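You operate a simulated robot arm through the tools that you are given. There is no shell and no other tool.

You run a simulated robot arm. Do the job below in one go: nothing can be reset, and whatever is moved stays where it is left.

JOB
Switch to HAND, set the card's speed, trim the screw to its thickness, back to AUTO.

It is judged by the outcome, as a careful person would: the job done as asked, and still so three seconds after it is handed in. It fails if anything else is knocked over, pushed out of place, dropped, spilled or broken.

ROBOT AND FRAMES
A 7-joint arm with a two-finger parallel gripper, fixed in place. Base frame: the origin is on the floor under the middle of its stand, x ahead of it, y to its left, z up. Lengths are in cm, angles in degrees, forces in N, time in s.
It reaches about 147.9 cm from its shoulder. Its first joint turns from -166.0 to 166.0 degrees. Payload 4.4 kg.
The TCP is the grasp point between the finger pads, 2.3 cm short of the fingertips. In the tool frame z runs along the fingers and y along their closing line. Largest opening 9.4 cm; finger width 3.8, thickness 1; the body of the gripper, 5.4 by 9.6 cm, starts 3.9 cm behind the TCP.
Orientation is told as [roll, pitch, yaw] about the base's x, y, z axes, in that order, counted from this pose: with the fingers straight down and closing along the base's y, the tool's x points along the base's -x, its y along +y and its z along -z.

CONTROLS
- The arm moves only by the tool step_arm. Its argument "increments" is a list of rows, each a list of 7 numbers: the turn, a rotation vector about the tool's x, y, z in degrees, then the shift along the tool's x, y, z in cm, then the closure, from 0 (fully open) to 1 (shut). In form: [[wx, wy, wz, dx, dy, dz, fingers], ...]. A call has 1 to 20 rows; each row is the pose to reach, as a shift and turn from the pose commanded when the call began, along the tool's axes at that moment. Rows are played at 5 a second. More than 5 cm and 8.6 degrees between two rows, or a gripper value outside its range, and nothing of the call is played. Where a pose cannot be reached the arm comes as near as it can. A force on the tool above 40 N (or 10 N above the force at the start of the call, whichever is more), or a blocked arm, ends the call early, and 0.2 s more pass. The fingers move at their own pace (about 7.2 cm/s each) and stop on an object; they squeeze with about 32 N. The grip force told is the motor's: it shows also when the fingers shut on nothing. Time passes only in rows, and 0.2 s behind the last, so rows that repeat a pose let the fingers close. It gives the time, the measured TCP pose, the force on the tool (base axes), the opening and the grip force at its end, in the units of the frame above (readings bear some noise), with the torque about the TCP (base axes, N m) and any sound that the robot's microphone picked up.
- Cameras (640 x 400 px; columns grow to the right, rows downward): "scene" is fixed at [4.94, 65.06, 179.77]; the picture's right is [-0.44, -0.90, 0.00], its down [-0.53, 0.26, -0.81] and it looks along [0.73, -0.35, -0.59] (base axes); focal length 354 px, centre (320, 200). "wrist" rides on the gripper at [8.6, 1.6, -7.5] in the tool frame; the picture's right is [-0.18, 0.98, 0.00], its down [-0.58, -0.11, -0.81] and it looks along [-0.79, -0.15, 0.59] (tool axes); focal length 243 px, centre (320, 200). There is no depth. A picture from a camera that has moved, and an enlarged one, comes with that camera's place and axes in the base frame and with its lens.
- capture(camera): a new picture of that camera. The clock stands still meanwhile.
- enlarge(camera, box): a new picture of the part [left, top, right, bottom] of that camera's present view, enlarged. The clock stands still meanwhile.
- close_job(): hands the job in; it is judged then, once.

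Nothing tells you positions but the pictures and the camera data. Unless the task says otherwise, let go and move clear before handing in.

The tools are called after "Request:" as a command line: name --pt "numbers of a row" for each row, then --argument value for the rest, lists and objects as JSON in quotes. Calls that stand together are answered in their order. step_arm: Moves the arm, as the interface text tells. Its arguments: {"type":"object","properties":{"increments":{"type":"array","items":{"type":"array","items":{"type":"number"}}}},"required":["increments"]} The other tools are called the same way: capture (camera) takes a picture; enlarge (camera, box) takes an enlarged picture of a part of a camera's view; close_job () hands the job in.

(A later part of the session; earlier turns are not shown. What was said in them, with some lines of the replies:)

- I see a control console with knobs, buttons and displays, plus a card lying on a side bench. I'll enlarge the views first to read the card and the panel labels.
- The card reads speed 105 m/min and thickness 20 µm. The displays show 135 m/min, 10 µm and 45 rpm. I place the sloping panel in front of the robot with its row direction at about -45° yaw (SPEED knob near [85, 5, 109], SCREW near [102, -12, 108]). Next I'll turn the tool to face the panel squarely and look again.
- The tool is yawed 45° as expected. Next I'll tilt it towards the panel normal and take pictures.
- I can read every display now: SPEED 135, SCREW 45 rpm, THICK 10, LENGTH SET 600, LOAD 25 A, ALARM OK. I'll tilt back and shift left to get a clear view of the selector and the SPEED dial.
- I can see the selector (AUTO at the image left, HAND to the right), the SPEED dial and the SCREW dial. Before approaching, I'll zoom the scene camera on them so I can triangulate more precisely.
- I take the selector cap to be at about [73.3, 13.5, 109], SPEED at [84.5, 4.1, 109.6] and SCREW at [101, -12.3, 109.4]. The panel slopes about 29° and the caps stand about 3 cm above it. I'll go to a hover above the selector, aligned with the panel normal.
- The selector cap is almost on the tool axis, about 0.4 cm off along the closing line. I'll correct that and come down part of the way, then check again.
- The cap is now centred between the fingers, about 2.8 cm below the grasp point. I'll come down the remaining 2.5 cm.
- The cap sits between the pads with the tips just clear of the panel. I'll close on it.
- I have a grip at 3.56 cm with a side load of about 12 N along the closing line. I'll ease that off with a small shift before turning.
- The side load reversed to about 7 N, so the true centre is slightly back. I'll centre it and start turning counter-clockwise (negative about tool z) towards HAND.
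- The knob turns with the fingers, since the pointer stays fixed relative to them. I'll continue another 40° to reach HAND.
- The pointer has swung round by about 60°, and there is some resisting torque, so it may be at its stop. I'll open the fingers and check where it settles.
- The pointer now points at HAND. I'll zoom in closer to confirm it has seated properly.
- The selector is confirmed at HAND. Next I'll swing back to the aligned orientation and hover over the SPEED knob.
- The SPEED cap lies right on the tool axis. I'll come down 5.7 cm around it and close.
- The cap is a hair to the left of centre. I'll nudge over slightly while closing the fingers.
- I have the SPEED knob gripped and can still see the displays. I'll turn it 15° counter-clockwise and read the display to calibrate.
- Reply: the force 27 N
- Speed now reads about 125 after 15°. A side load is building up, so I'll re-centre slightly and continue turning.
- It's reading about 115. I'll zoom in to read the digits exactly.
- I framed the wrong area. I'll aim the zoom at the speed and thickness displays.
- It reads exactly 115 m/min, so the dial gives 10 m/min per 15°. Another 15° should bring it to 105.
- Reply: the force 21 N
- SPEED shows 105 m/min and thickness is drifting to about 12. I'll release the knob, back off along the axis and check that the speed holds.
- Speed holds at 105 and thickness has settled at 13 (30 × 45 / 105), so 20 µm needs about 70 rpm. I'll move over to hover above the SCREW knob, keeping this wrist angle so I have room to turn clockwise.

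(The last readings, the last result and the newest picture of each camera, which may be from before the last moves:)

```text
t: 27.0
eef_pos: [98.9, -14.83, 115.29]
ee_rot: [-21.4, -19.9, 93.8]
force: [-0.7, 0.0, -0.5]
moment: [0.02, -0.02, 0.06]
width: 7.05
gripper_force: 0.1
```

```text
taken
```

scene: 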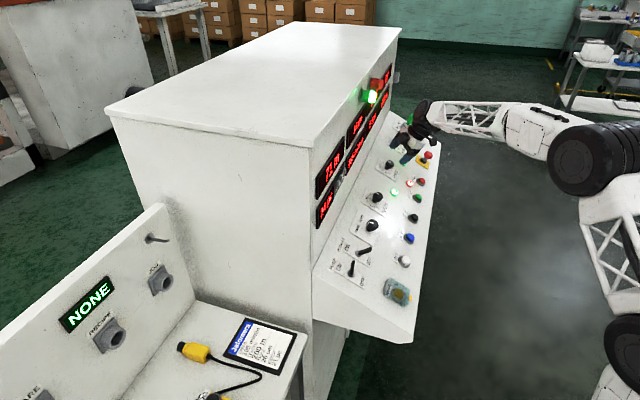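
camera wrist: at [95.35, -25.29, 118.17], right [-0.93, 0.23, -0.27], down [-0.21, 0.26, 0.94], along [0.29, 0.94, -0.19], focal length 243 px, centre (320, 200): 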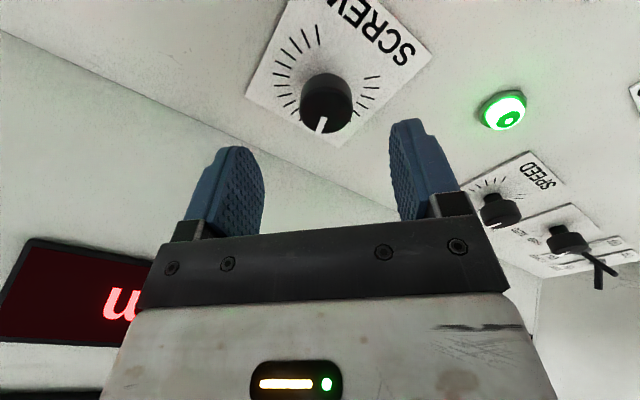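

The SCREW cap is slightly off the tool axis, by about -0.55 in x and +0.28 in y. I'll correct for that, come down 3.5 cm and re-check.

Request:
step_arm --pt "0 0 0 -0.55 0.28 0.5 0.25" --pt "0 0 0 -0.55 0.28 1.5 0.25" --pt "0 0 0 -0.55 0.28 2.5 0.25" --pt "0 0 0 -0.55 0.28 3.5 0.25" --pt "0 0 0 -0.55 0.28 3.5 0.25"

Request:
capture --camera "wrist"

Request:
enlarge --camera "scene" --box '[336, 90, 432, 190]'

```text
t: 28.2
eef_pos: [99.86, -12.83, 112.26]
ee_rot: [-21.4, -20.1, 93.8]
force: [0.1, -0.2, -0.1]
moment: [-0.02, 0.01, 0.01]
width: 7.07
gripper_force: 0.1
```

```text
taken
camera wrist: at [96.26, -23.38, 115.18], right [-0.93, 0.23, -0.27], down [-0.21, 0.26, 0.94], along [0.29, 0.94, -0.19], focal length 243 px, centre (320, 200)
```

wrist: 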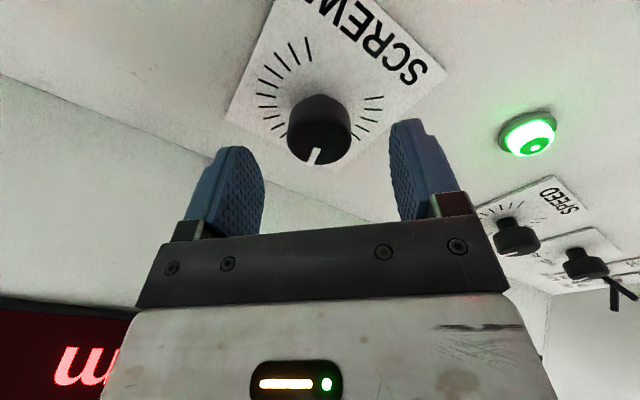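

```text
4.00 times, centred on (384, 140) of scene
camera zoom: at [4.94, 65.06, 179.77], right [-0.44, -0.9, 0.0], down [-0.53, 0.26, -0.81], along [0.73, -0.35, -0.59], focal length 1416 px, centre (64, 440)
```

zoom: 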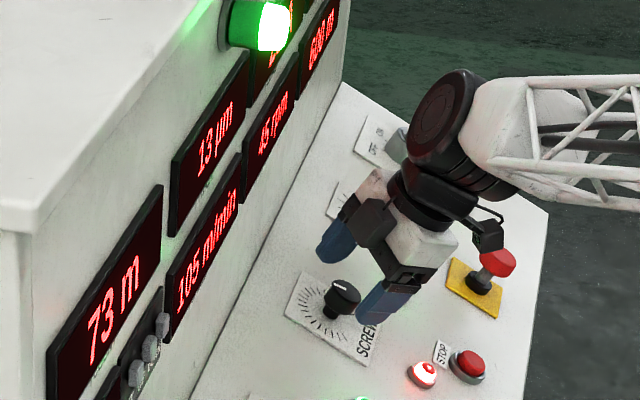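

Now the cap is centred about 2.9 cm down the axis. I'll finish the descent and check the view.

Request:
step_arm --pt "0 0 0 0 -0.05 0.8 0.25" --pt "0 0 0 0 -0.05 1.5 0.25" --pt "0 0 0 0 -0.05 2.1 0.25" --pt "0 0 0 0 -0.05 2.6 0.25" --pt "0 0 0 0 -0.05 2.6 0.25"

Request:
capture --camera "wrist"

```text
t: 29.4
eef_pos: [100.87, -12.0, 110.1]
ee_rot: [-21.4, -20.0, 93.8]
force: [0.2, -0.3, 0.1]
moment: [-0.01, -0.02, -0.02]
width: 7.06
gripper_force: 0.1
```

```text
taken
camera wrist: at [97.2, -22.52, 112.93], right [-0.93, 0.23, -0.27], down [-0.21, 0.26, 0.94], along [0.29, 0.94, -0.19], focal length 243 px, centre (320, 200)
```

wrist: 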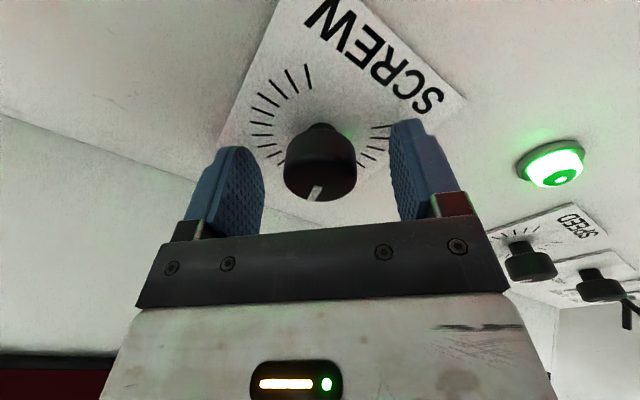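

The cap is centred between the pads, so I'll close on it.

Request:
step_arm --pt "0 0 0 0 0 0 0.4" --pt "0 0 0 0 0 0 0.6" --pt "0 0 0 0 0 0 0.8" --pt "0 0 0 0 0 0 1" --pt "0 0 0 0 0 0 1"

Request:
enlarge --camera "scene" --box '[336, 90, 432, 190]'

```text
t: 30.8
eef_pos: [100.76, -11.99, 110.13]
ee_rot: [-21.3, -20.0, 93.8]
force: [-12.1, 2.4, 4.9]
moment: [-0.09, 0.8, 0.23]
width: 3.39
gripper_force: 44.8
stopped in row 5: the force on the tool passed its limit at 41 N (the readings are from after the stop); the commanded pose is now the measured one
```

```text
4.00 times, centred on (384, 140) of scene
camera zoom: at [4.94, 65.06, 179.77], right [-0.44, -0.9, 0.0], down [-0.53, 0.26, -0.81], along [0.73, -0.35, -0.59], focal length 1416 px, centre (64, 440)
```

zoom: 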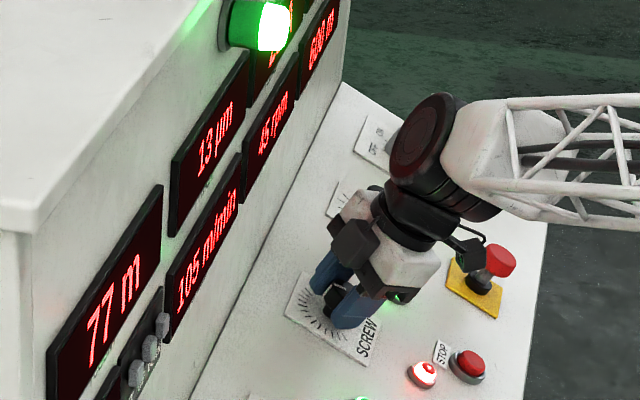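

I have a grip. The side load briefly tripped the limit and then eased off by itself. I'll shift slightly and start turning clockwise, reading the displays after 15°.

Request:
step_arm --pt "0 0 0 -0.02 0.05 0 1" --pt "0 0 5 -0.02 0.05 0 1" --pt "0 0 10 -0.02 0.05 0 1" --pt "0 0 15 -0.02 0.05 0 1" --pt "0 0 15 -0.02 0.05 0 1"

Request:
enlarge --camera "scene" --box '[336, 90, 400, 160]'

Request:
capture --camera "wrist"

```text
t: 32.0
eef_pos: [100.77, -11.92, 110.04]
ee_rot: [-15.5, -24.8, 78.3]
force: [26.5, -9.4, 2.9]
moment: [-0.07, 0.5, 0.24]
width: 3.4
gripper_force: 45.3
```

```text
5.71 times, centred on (368, 125) of scene
camera zoom: at [4.94, 65.06, 179.77], right [-0.44, -0.9, 0.0], down [-0.53, 0.26, -0.81], along [0.73, -0.35, -0.59], focal length 2024 px, centre (46, 629)
```

zoom: 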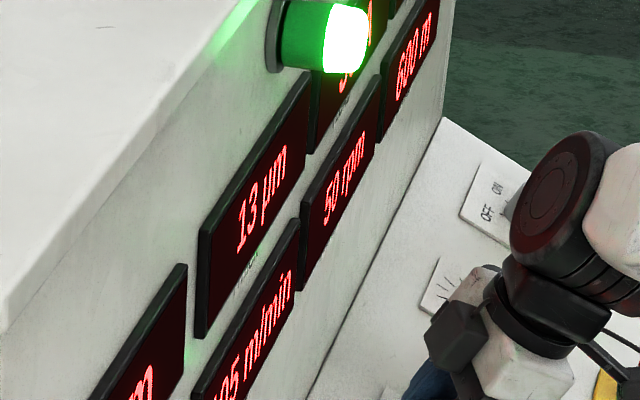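

```text
taken
camera wrist: at [95.1, -21.72, 112.41], right [-0.87, 0.46, -0.16], down [-0.07, 0.21, 0.98], along [0.48, 0.86, -0.15], focal length 243 px, centre (320, 200)
```

wrist: 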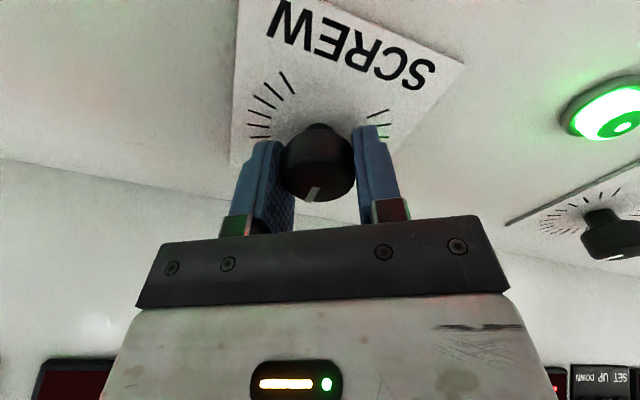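

SCREW is at 50 rpm after 15° (3° per rpm), so it needs about 60° more. I'll re-centre to relieve the side load and continue.

Request:
step_arm --pt "0 0 0 0 -0.12 0 1" --pt "0 0 5 0 -0.12 0 1" --pt "0 0 10 0 -0.12 0 1" --pt "0 0 15 0 -0.12 0 1" --pt "0 0 15 0 -0.12 0 1"

Request:
enlarge --camera "scene" --box '[336, 90, 400, 160]'

```text
t: 33.2
eef_pos: [100.98, -12.08, 110.02]
ee_rot: [-8.3, -27.9, 61.9]
force: [6.8, -3.5, 1.8]
moment: [0.34, 0.29, 0.28]
width: 3.34
gripper_force: 44.9
stopped in row 5: the force on the tool passed its limit at 41 N (the readings are from after the stop); the commanded pose is now the measured one
```

```text
5.71 times, centred on (368, 125) of scene
camera zoom: at [4.94, 65.06, 179.77], right [-0.44, -0.9, 0.0], down [-0.53, 0.26, -0.81], along [0.73, -0.35, -0.59], focal length 2024 px, centre (46, 629)
```

zoom: 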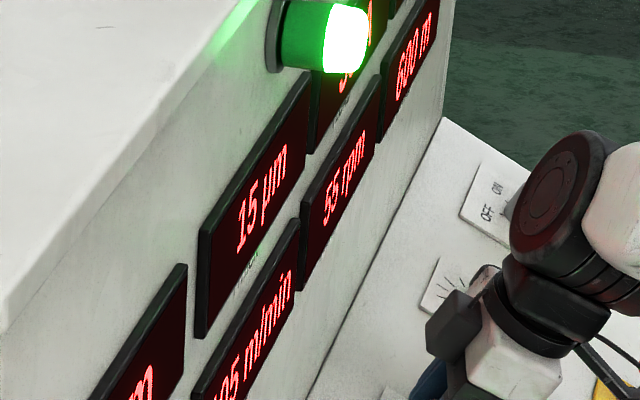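

It's at 55 rpm. The side load comes from the knob axis sitting about 0.6 cm off the turning axis in tool x, so from here I'll turn about the knob's own axis.

Request:
step_arm --pt "0 0 0 0 -0.03 0 1" --pt "0 0 4 0 -0.075 0 1" --pt "0 0 8 0.01 -0.12 0 1" --pt "0 0 12 0.01 -0.165 0 1" --pt "0 0 15 0.02 -0.198 0 1"

Request:
enlarge --camera "scene" --box '[336, 90, 400, 160]'

```text
t: 34.4
eef_pos: [100.97, -12.14, 110.1]
ee_rot: [0.2, -29.0, 44.9]
force: [-29.5, 7.7, -1.3]
moment: [-0.71, 0.68, -0.15]
width: 3.34
gripper_force: 45.1
```

```text
5.71 times, centred on (368, 125) of scene
camera zoom: at [4.94, 65.06, 179.77], right [-0.44, -0.9, 0.0], down [-0.53, 0.26, -0.81], along [0.73, -0.35, -0.59], focal length 2024 px, centre (46, 629)
```

zoom: 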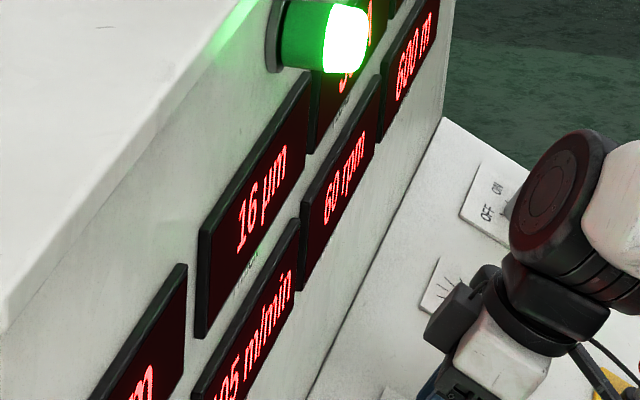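

It's at 60 rpm, 16 µm and rising. That was a little over-compensated, so I'll correct it and go on another 15°.

Request:
step_arm --pt "0 0 0 0.06 0.12 0 1" --pt "0 0 4 0.06 0.1 0 1" --pt "0 0 8 0.06 0.08 0 1" --pt "0 0 12 0.06 0.06 0 1" --pt "0 0 15 0.06 0.05 0 1"

Request:
enlarge --camera "scene" --box '[336, 90, 400, 160]'

```text
t: 35.6
eef_pos: [101.06, -12.23, 110.08]
ee_rot: [8.2, -27.9, 27.8]
force: [33.7, -2.5, -8.8]
moment: [-0.33, -1.06, -0.39]
width: 3.33
gripper_force: 44.9
```

```text
5.71 times, centred on (368, 125) of scene
camera zoom: at [4.94, 65.06, 179.77], right [-0.44, -0.9, 0.0], down [-0.53, 0.26, -0.81], along [0.73, -0.35, -0.59], focal length 2024 px, centre (46, 629)
```

zoom: 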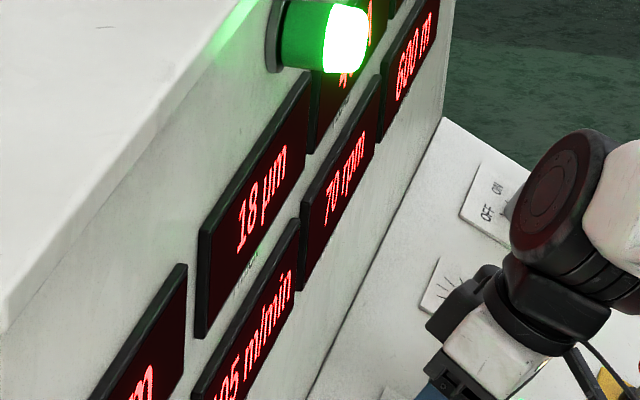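

The display jumped further than I expected, so I'll zoom in to read the rpm exactly.

Request:
enlarge --camera "scene" --box '[360, 100, 384, 140]'

Request:
capture --camera "wrist"

```text
10.00 times, centred on (372, 120) of scene
camera zoom: at [4.94, 65.06, 179.77], right [-0.44, -0.9, 0.0], down [-0.53, 0.26, -0.81], along [0.73, -0.35, -0.59], focal length 3541 px, centre (-200, 1000)
```

zoom: 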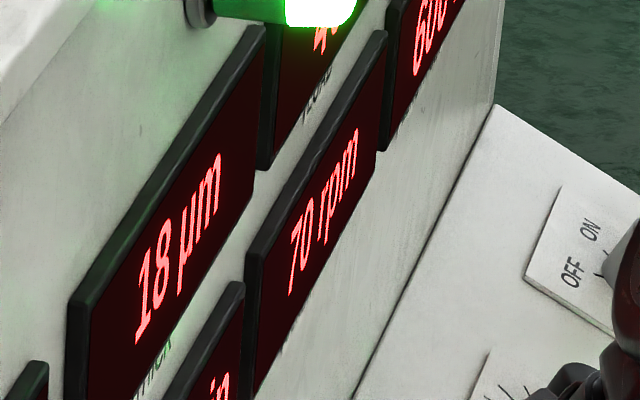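

```text
taken
camera wrist: at [90.81, -16.91, 112.61], right [-0.37, 0.91, 0.21], down [0.23, -0.13, 0.96], along [0.9, 0.4, -0.16], focal length 243 px, centre (320, 200)
```

wrist: 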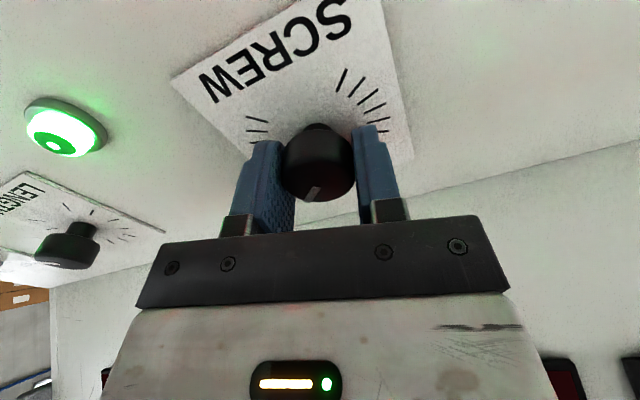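

It reads exactly 70 rpm, and thickness is at 18 and climbing towards 20. The readout moves in steps of 5, so I'll add about 4° to sit well inside the step, unload the side force, and wait.

Request:
step_arm --pt "0 0 0 -0.1 -0.1 0 1" --pt "0 0 2 -0.1 -0.11 0 1" --pt "0 0 4 -0.1 -0.12 0 1" --pt "0 0 4 -0.1 -0.12 0 1" --pt "0 0 4 -0.1 -0.12 0 1" --pt "0 0 4 -0.1 -0.12 0 1" --pt "0 0 4 -0.1 -0.12 0 1"

Request:
enlarge --camera "scene" --box '[336, 90, 400, 160]'

```text
t: 37.2
eef_pos: [101.07, -12.21, 110.13]
ee_rot: [10.2, -27.2, 23.4]
force: [-41.5, 6.2, -10.8]
moment: [-0.79, 0.44, -0.21]
width: 3.35
gripper_force: 44.4
```

```text
5.71 times, centred on (368, 125) of scene
camera zoom: at [4.94, 65.06, 179.77], right [-0.44, -0.9, 0.0], down [-0.53, 0.26, -0.81], along [0.73, -0.35, -0.59], focal length 2024 px, centre (46, 629)
```

zoom: 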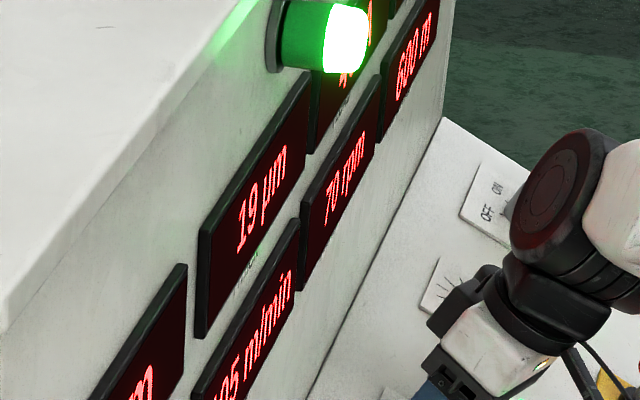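

It's at 70 rpm and 19 µm, still settling. I'll relieve the side force, hold a couple of seconds, and read it again before letting go.

Request:
step_arm --pt "0 0 0 0.08 0.05 0 1" --pt "0 0 0 0.08 0.05 0 1" --pt "0 0 0 0.08 0.05 0 1" --pt "0 0 0 0.08 0.05 0 1" --pt "0 0 0 0.08 0.05 0 1" --pt "0 0 0 0.08 0.05 0 1" --pt "0 0 0 0.08 0.05 0 1" --pt "0 0 0 0.08 0.05 0 1"

Request:
enlarge --camera "scene" --box '[336, 90, 400, 160]'

```text
t: 39.0
eef_pos: [101.06, -12.26, 110.04]
ee_rot: [10.2, -27.4, 23.4]
force: [2.0, -6.2, -19.8]
moment: [-0.68, -0.54, -0.37]
width: 3.34
gripper_force: 45.3
```

```text
5.71 times, centred on (368, 125) of scene
camera zoom: at [4.94, 65.06, 179.77], right [-0.44, -0.9, 0.0], down [-0.53, 0.26, -0.81], along [0.73, -0.35, -0.59], focal length 2024 px, centre (46, 629)
```

zoom: 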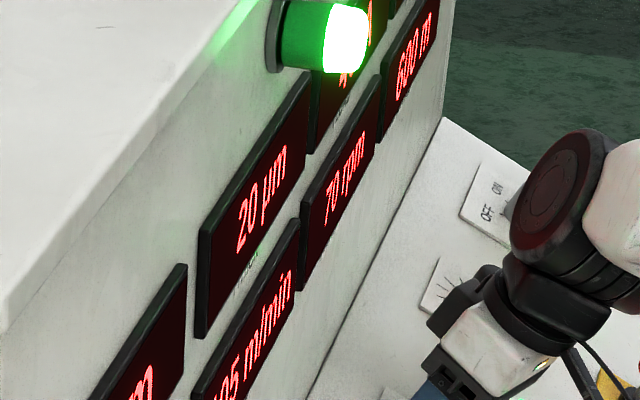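

Thickness now reads 20 µm at 70 rpm and 105 m/min. I'll release the SCREW knob and back off.

Request:
step_arm --pt "0 0 0 0 0 0 0.7" --pt "0 0 0 0 0 0 0.4" --pt "0 0 0 0 0 0 0.25" --pt "0 0 0 0 0 0 0.25" --pt "0 0 0 0 0 -1 0.25" --pt "0 0 0 0 0 -2.5 0.25" --pt "0 0 0 0 0 -4 0.25" --pt "0 0 0 0 0 -6 0.25" --pt "0 0 0 0 0 -6 0.25"

Request:
enlarge --camera "scene" --box '[336, 90, 400, 160]'

Request:
enlarge --camera "scene" --box '[340, 140, 436, 230]'

Request:
capture --camera "wrist"

```text
t: 41.0
eef_pos: [98.96, -14.18, 115.44]
ee_rot: [10.2, -27.3, 23.4]
force: [0.0, -0.6, 0.2]
moment: [0.01, -0.03, 0.0]
width: 7.06
gripper_force: 0.2
```

```text
5.71 times, centred on (368, 125) of scene
camera zoom: at [4.94, 65.06, 179.77], right [-0.44, -0.9, 0.0], down [-0.53, 0.26, -0.81], along [0.73, -0.35, -0.59], focal length 2024 px, centre (46, 629)
```

zoom: 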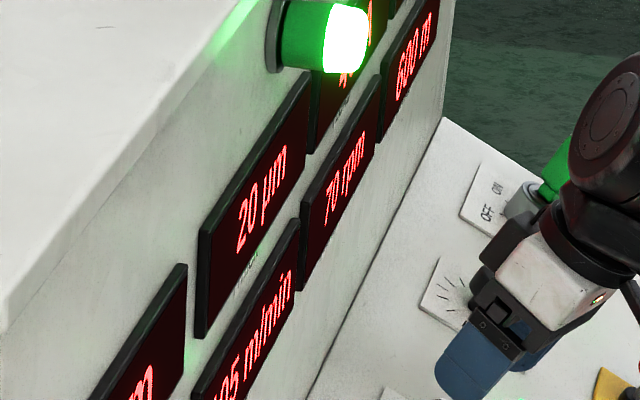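

```text
4.44 times, centred on (388, 185) of scene
camera zoom: at [4.94, 65.06, 179.77], right [-0.44, -0.9, 0.0], down [-0.53, 0.26, -0.81], along [0.73, -0.35, -0.59], focal length 1574 px, centre (18, 267)
```

zoom: 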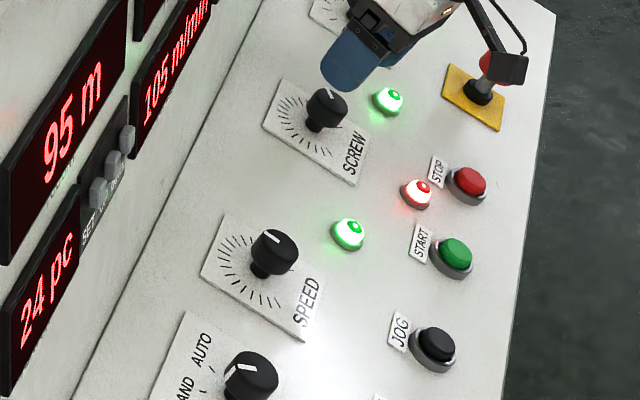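

```text
taken
camera wrist: at [88.55, -18.34, 118.08], right [-0.31, 0.92, 0.24], down [0.25, -0.17, 0.95], along [0.92, 0.35, -0.18], focal length 243 px, centre (320, 200)
```

wrist: 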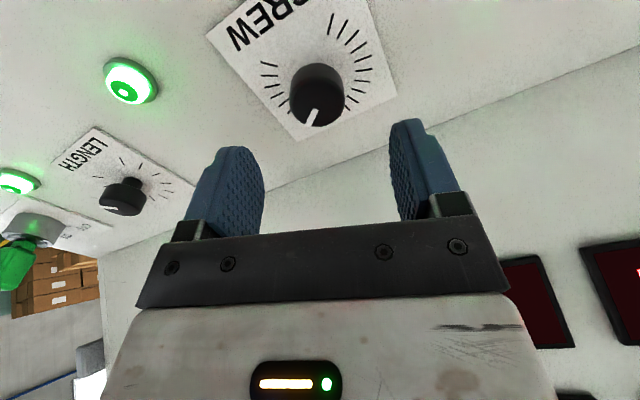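

Everything holds: 105 m/min, 70 rpm and 20 µm. Now I'll travel back over the panel to the selector, turning the wrist to the HAND-side angle on the way.

Request:
step_arm --pt "0 0 0 0 0 -1 0.25" --pt "0 0 -7.9 1.4 3.48 -1 0.25" --pt "0 0 -15.8 2.79 6.96 -1 0.25" --pt "0 0 -23.7 4.19 10.45 -1 0.25" --pt "0 0 -31.6 5.59 13.93 -1 0.25" --pt "0 0 -39.5 6.99 17.41 -1 0.25" --pt "0 0 -47.4 8.38 20.89 -1 0.25" --pt "0 0 -55.3 9.78 24.37 -1 0.25" --pt "0 0 -63.2 11.18 27.86 -1 0.25" --pt "0 0 -71.1 12.57 31.34 -0.5 0.25" --pt "0 0 -79 13.97 34.82 0 0.25" --pt "0 0 -79 13.97 34.82 0 0.25"

Request:
capture --camera "wrist"

Request:
capture --camera "scene"

```text
t: 43.6
eef_pos: [71.31, 11.4, 114.38]
ee_rot: [-25.7, -14.0, 108.3]
force: [-0.3, -0.2, 0.9]
moment: [0.01, -0.01, 0.02]
width: 7.05
gripper_force: 0.1
```

```text
taken
camera wrist: at [69.81, 0.57, 117.98], right [-0.93, -0.01, -0.37], down [-0.36, 0.28, 0.89], along [0.1, 0.96, -0.26], focal length 243 px, centre (320, 200)
```

wrist: 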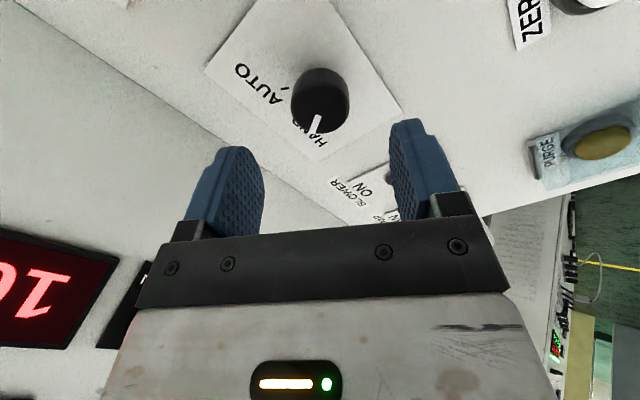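

```text
taken
```

scene: 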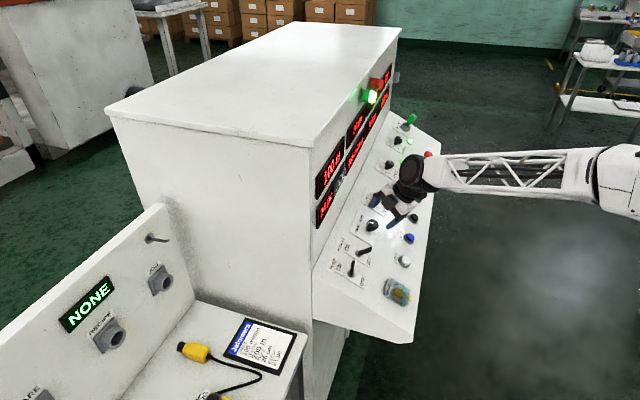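

The selector cap is right on the axis. I'll come down to the same depth I gripped at before.

Request:
step_arm --pt "0 0 0 0.05 0.02 1 0.25" --pt "0 0 0 0.05 0.02 2 0.25" --pt "0 0 0 0.05 0.02 3 0.25" --pt "0 0 0 0.05 0.02 4 0.25" --pt "0 0 0 0.05 0.02 4.8 0.25" --pt "0 0 0 0.05 0.02 5.5 0.25" --pt "0 0 0 0.05 0.02 5.5 0.25"

Request:
capture --camera "wrist"

```text
t: 45.2
eef_pos: [73.36, 13.0, 109.71]
ee_rot: [-25.6, -14.0, 108.1]
force: [0.4, 0.7, 0.3]
moment: [-0.01, -0.02, 0.0]
width: 7.05
gripper_force: 0.2
```

```text
taken
camera wrist: at [71.81, 2.25, 113.26], right [-0.93, -0.01, -0.37], down [-0.36, 0.28, 0.89], along [0.1, 0.96, -0.26], focal length 243 px, centre (320, 200)
```

wrist: 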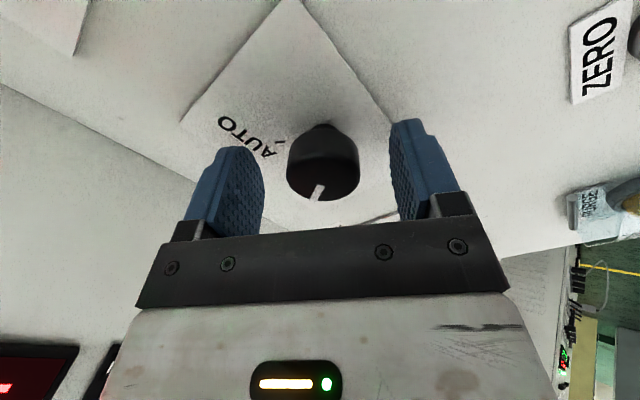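

The cap is about 0.1 cm off centre, so I'll nudge over, close, and check the load.

Request:
step_arm --pt "0 0 0 -0.14 0.11 0.1 0.25" --pt "0 0 0 -0.14 0.11 0.1 0.45" --pt "0 0 0 -0.14 0.11 0.1 0.6" --pt "0 0 0 -0.14 0.11 0.1 0.8" --pt "0 0 0 -0.14 0.11 0.1 1" --pt "0 0 0 -0.14 0.11 0.1 1"

```text
t: 46.6
eef_pos: [73.09, 13.14, 109.44]
ee_rot: [-25.6, -14.1, 108.0]
force: [0.4, -0.4, -0.4]
moment: [-0.33, 0.85, 0.16]
width: 3.6
gripper_force: 45.1
```

It's gripped with almost no side load. I'll turn clockwise 20° at a time towards AUTO.

Request:
step_arm --pt "0 0 5 0 0 0 1" --pt "0 0 10 0 0 0 1" --pt "0 0 15 0 0 0 1" --pt "0 0 20 0 0 0 1"

```text
t: 47.6
eef_pos: [73.19, 13.17, 109.45]
ee_rot: [-19.6, -21.9, 88.6]
force: [12.4, 26.8, -5.4]
moment: [0.03, 0.53, 0.23]
width: 3.58
gripper_force: 45.2
```

There's a moderate side load (about 24 N in -x). I'll trim the position and continue turning.

Request:
step_arm --pt "0 0 0 -0.07 -0.02 0 1" --pt "0 0 5 -0.07 -0.02 0 1" --pt "0 0 10 -0.07 -0.02 0 1" --pt "0 0 15 -0.07 -0.02 0 1" --pt "0 0 20 -0.07 -0.02 0 1"

Request:
capture --camera "wrist"

```text
t: 48.8
eef_pos: [73.22, 13.2, 109.51]
ee_rot: [-10.7, -27.0, 67.3]
force: [18.7, -0.6, -9.4]
moment: [-0.31, 0.78, 0.15]
width: 3.57
gripper_force: 45.0
```

```text
taken
camera wrist: at [66.17, 4.28, 111.71], right [-0.8, 0.6, -0.08], down [0.02, 0.15, 0.99], along [0.6, 0.79, -0.13], focal length 243 px, centre (320, 200)
```

wrist: 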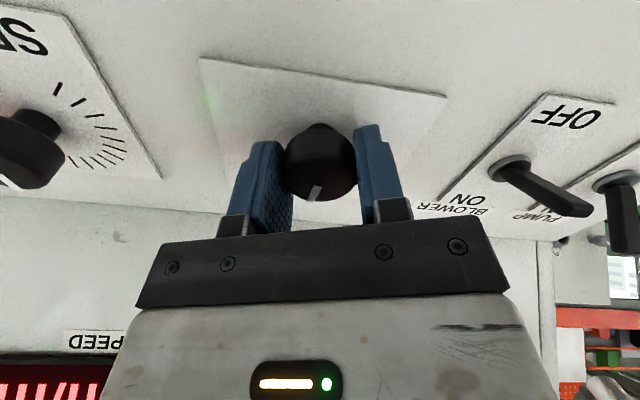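

It's turning cleanly. The last 20° should bring it to AUTO.

Request:
step_arm --pt "0 0 0 0 -0.05 0 1" --pt "0 0 5 0 -0.05 0 1" --pt "0 0 10 0 -0.05 0 1" --pt "0 0 15 0 -0.05 0 1" --pt "0 0 20 0 -0.05 0 1"

Request:
enlarge --camera "scene" --box '[310, 90, 410, 230]'

```text
t: 50.0
eef_pos: [73.13, 13.05, 109.58]
ee_rot: [0.0, -29.1, 44.7]
force: [5.5, -12.1, -1.9]
moment: [0.1, -0.56, -0.14]
width: 3.55
gripper_force: 45.1
```

```text
2.86 times, centred on (360, 160) of scene
camera zoom: at [4.94, 65.06, 179.77], right [-0.44, -0.9, 0.0], down [-0.53, 0.26, -0.81], along [0.73, -0.35, -0.59], focal length 1012 px, centre (206, 314)
```

zoom: 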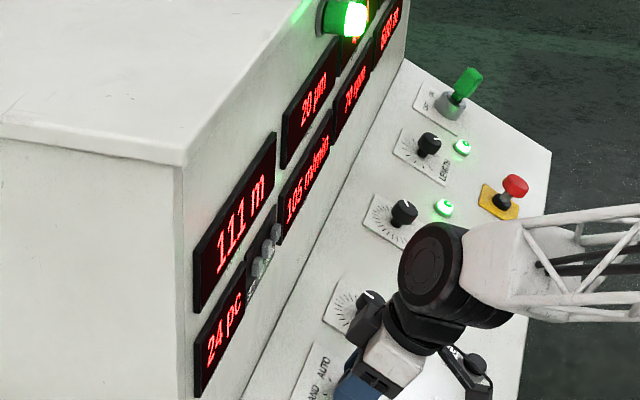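

The tool is back at the angle where the selector was in AUTO, and the readings are still 105, 70 and 20. I'll release, back off and check the pointer.

Request:
step_arm --pt "0 0 0 0 0 0 0.7" --pt "0 0 0 0 0 0 0.4" --pt "0 0 0 0 0 0 0.25" --pt "0 0 0 0 0 0 0.25" --pt "0 0 0 0 0 -1 0.25" --pt "0 0 0 0 0 -2.5 0.25" --pt "0 0 0 0 0 -4.5 0.25" --pt "0 0 0 0 0 -6.5 0.25" --pt "0 0 0 0 0 -6.5 0.25"

Request:
enlarge --camera "scene" --box '[350, 205, 390, 230]'

Request:
enlarge --camera "wrist" --box '[200, 20, 440, 170]'

Request:
enlarge --camera "scene" --box '[316, 80, 412, 210]'

```text
t: 52.0
eef_pos: [71.05, 11.07, 115.15]
ee_rot: [-0.1, -29.0, 44.9]
force: [-0.5, 0.2, 1.3]
moment: [0.0, 0.05, -0.01]
width: 7.03
gripper_force: 0.0
```

```text
16.00 times, centred on (370, 218) of scene
camera zoom: at [4.94, 65.06, 179.77], right [-0.44, -0.9, 0.0], down [-0.53, 0.26, -0.81], along [0.73, -0.35, -0.59], focal length 5666 px, centre (-480, -80)
```

zoom: 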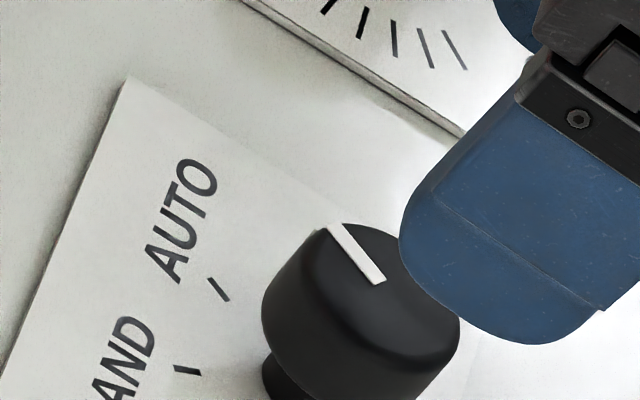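

```text
2.67 times, centred on (320, 95) of wrist
camera zoom: at [61.88, 4.34, 117.38], right [-0.58, 0.81, 0.09], down [0.16, 0.01, 0.99], along [0.8, 0.59, -0.13], focal length 647 px, centre (320, 480)
```

zoom: 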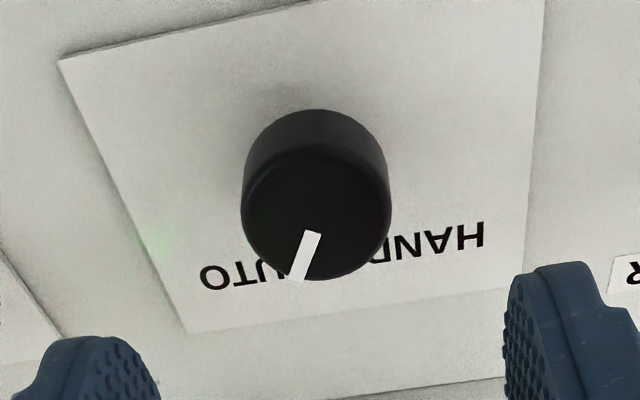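

```text
3.08 times, centred on (364, 145) of scene
camera zoom: at [4.94, 65.06, 179.77], right [-0.44, -0.9, 0.0], down [-0.53, 0.26, -0.81], along [0.73, -0.35, -0.59], focal length 1090 px, centre (185, 369)
```

zoom: 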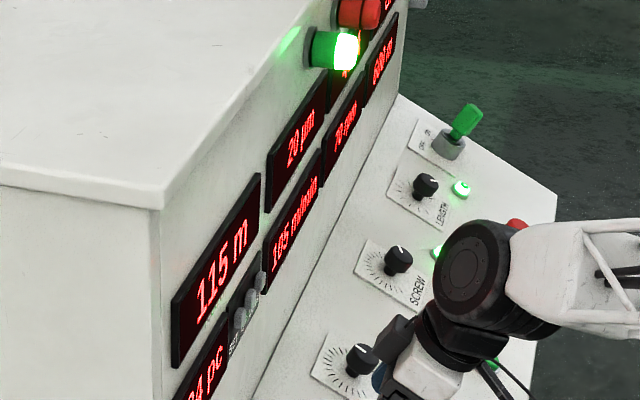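

The selector points at AUTO and the displays read 105, 70 and 20. To be sure it's fully seated, I'll compare it with the same view I took at the start, once the arm is clear.

Request:
step_arm --pt "0 0 0 0 0 -3 0.25" --pt "0 0 0 2 0 -6 0.25" --pt "0 0 0 4 0 -9 0.25" --pt "0 0 0 6 0 -12 0.1" --pt "0 0 0 8 0 -15 0" --pt "0 0 0 8 0 -15 0"

Request:
enlarge --camera "scene" --box '[340, 170, 436, 230]'

Request:
capture --camera "scene"

Request:
capture --camera "wrist"

```text
t: 53.4
eef_pos: [60.98, 0.89, 124.48]
ee_rot: [0.0, -29.1, 45.0]
force: [0.2, 0.2, -0.6]
moment: [0.01, -0.01, -0.03]
width: 9.42
gripper_force: 0.0
```

```text
6.67 times, centred on (388, 200) of scene
camera zoom: at [4.94, 65.06, 179.77], right [-0.44, -0.9, 0.0], down [-0.53, 0.26, -0.81], along [0.73, -0.35, -0.59], focal length 2361 px, centre (-133, 200)
```

zoom: 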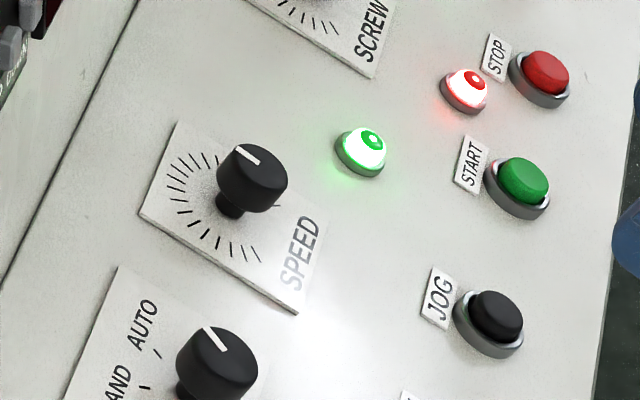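

```text
taken
```

scene: 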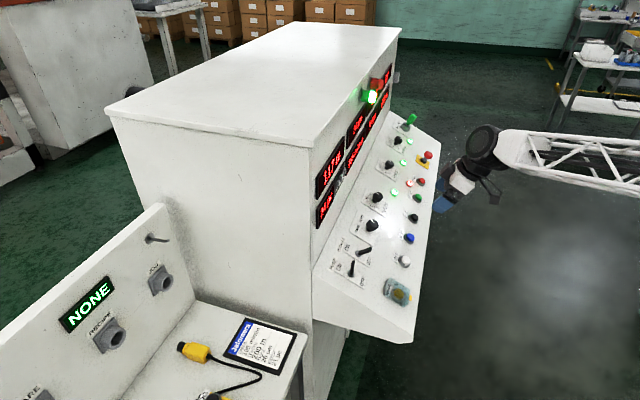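

```text
taken
camera wrist: at [51.73, -5.89, 126.73], right [-0.58, 0.81, 0.09], down [0.16, 0.01, 0.99], along [0.8, 0.59, -0.13], focal length 243 px, centre (320, 200)
```

wrist: 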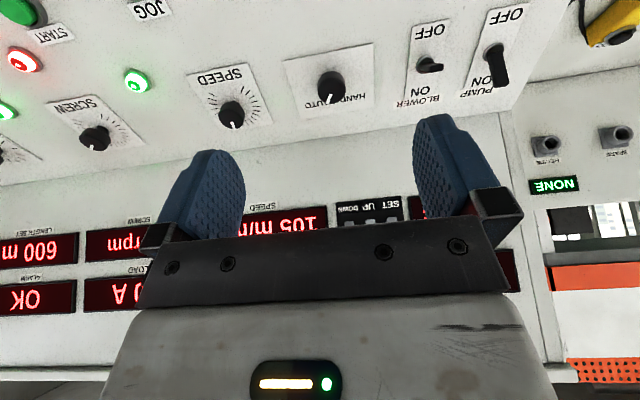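

The selector pointer now matches its original AUTO position exactly. I'll take one last zoom on the displays, let a moment pass, and then hand in.

Request:
step_arm --pt "0 0 0 0 0 0 0" --pt "0 0 0 0 0 0 0" --pt "0 0 0 0 0 0 0" --pt "0 0 0 0 0 0 0" --pt "0 0 0 0 0 0 0" --pt "0 0 0 0 0 0 0" --pt "0 0 0 0 0 0 0" --pt "0 0 0 0 0 0 0" --pt "0 0 0 0 0 0 0" --pt "0 0 0 0 0 0 0" --pt "0 0 0 0 0 0 0" --pt "0 0 0 0 0 0 0" --pt "0 0 0 0 0 0 0" --pt "0 0 0 0 0 0 0" --pt "0 0 0 0 0 0 0"

Request:
enlarge --camera "scene" --box '[336, 90, 400, 170]'

Request:
enlarge --camera "scene" --box '[310, 190, 470, 320]'

```text
t: 56.6
eef_pos: [60.88, 0.88, 124.43]
ee_rot: [0.0, -29.0, 44.8]
force: [0.5, -0.4, 0.2]
moment: [-0.01, 0.05, 0.03]
width: 9.4
gripper_force: 0.0
```

```text
5.00 times, centred on (368, 130) of scene
camera zoom: at [4.94, 65.06, 179.77], right [-0.44, -0.9, 0.0], down [-0.53, 0.26, -0.81], along [0.73, -0.35, -0.59], focal length 1771 px, centre (80, 550)
```

zoom: 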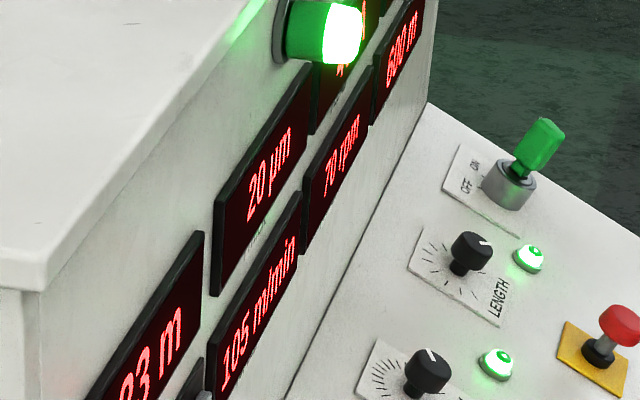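

```text
3.08 times, centred on (390, 255) of scene
camera zoom: at [4.94, 65.06, 179.77], right [-0.44, -0.9, 0.0], down [-0.53, 0.26, -0.81], along [0.73, -0.35, -0.59], focal length 1090 px, centre (105, 31)
```

zoom: 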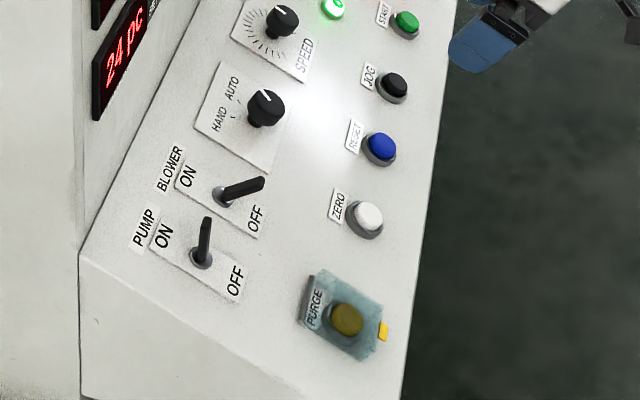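

The displays are steady at 105 m/min, 70 rpm and 20 µm. The selector is back at AUTO, the other controls look unchanged, and the arm is clear, so I'm handing in.

Request:
close_job

```text
The job is handed in.
```

The job is done and handed in: the line runs at the card's speed of 105 m/min and the screw is trimmed to its thickness of 20 µm. The selector is back at AUTO.

- **Speed:** I switched the selector to HAND and turned SPEED down from 135 to 105 m/min.
- **Thickness:** I then raised SCREW from 45 to 70 rpm. THICK settled at 20 µm.
- **Selector:** The pointer at AUTO matches its position in the first picture.

The readings stayed steady in a check about three seconds after I moved clear. None of the other controls I could see had changed, and the arm is well away from the panel. The force limit stopped the arm twice while I held the SCREW knob. Nothing looked out of place, and the knob worked normally afterwards.
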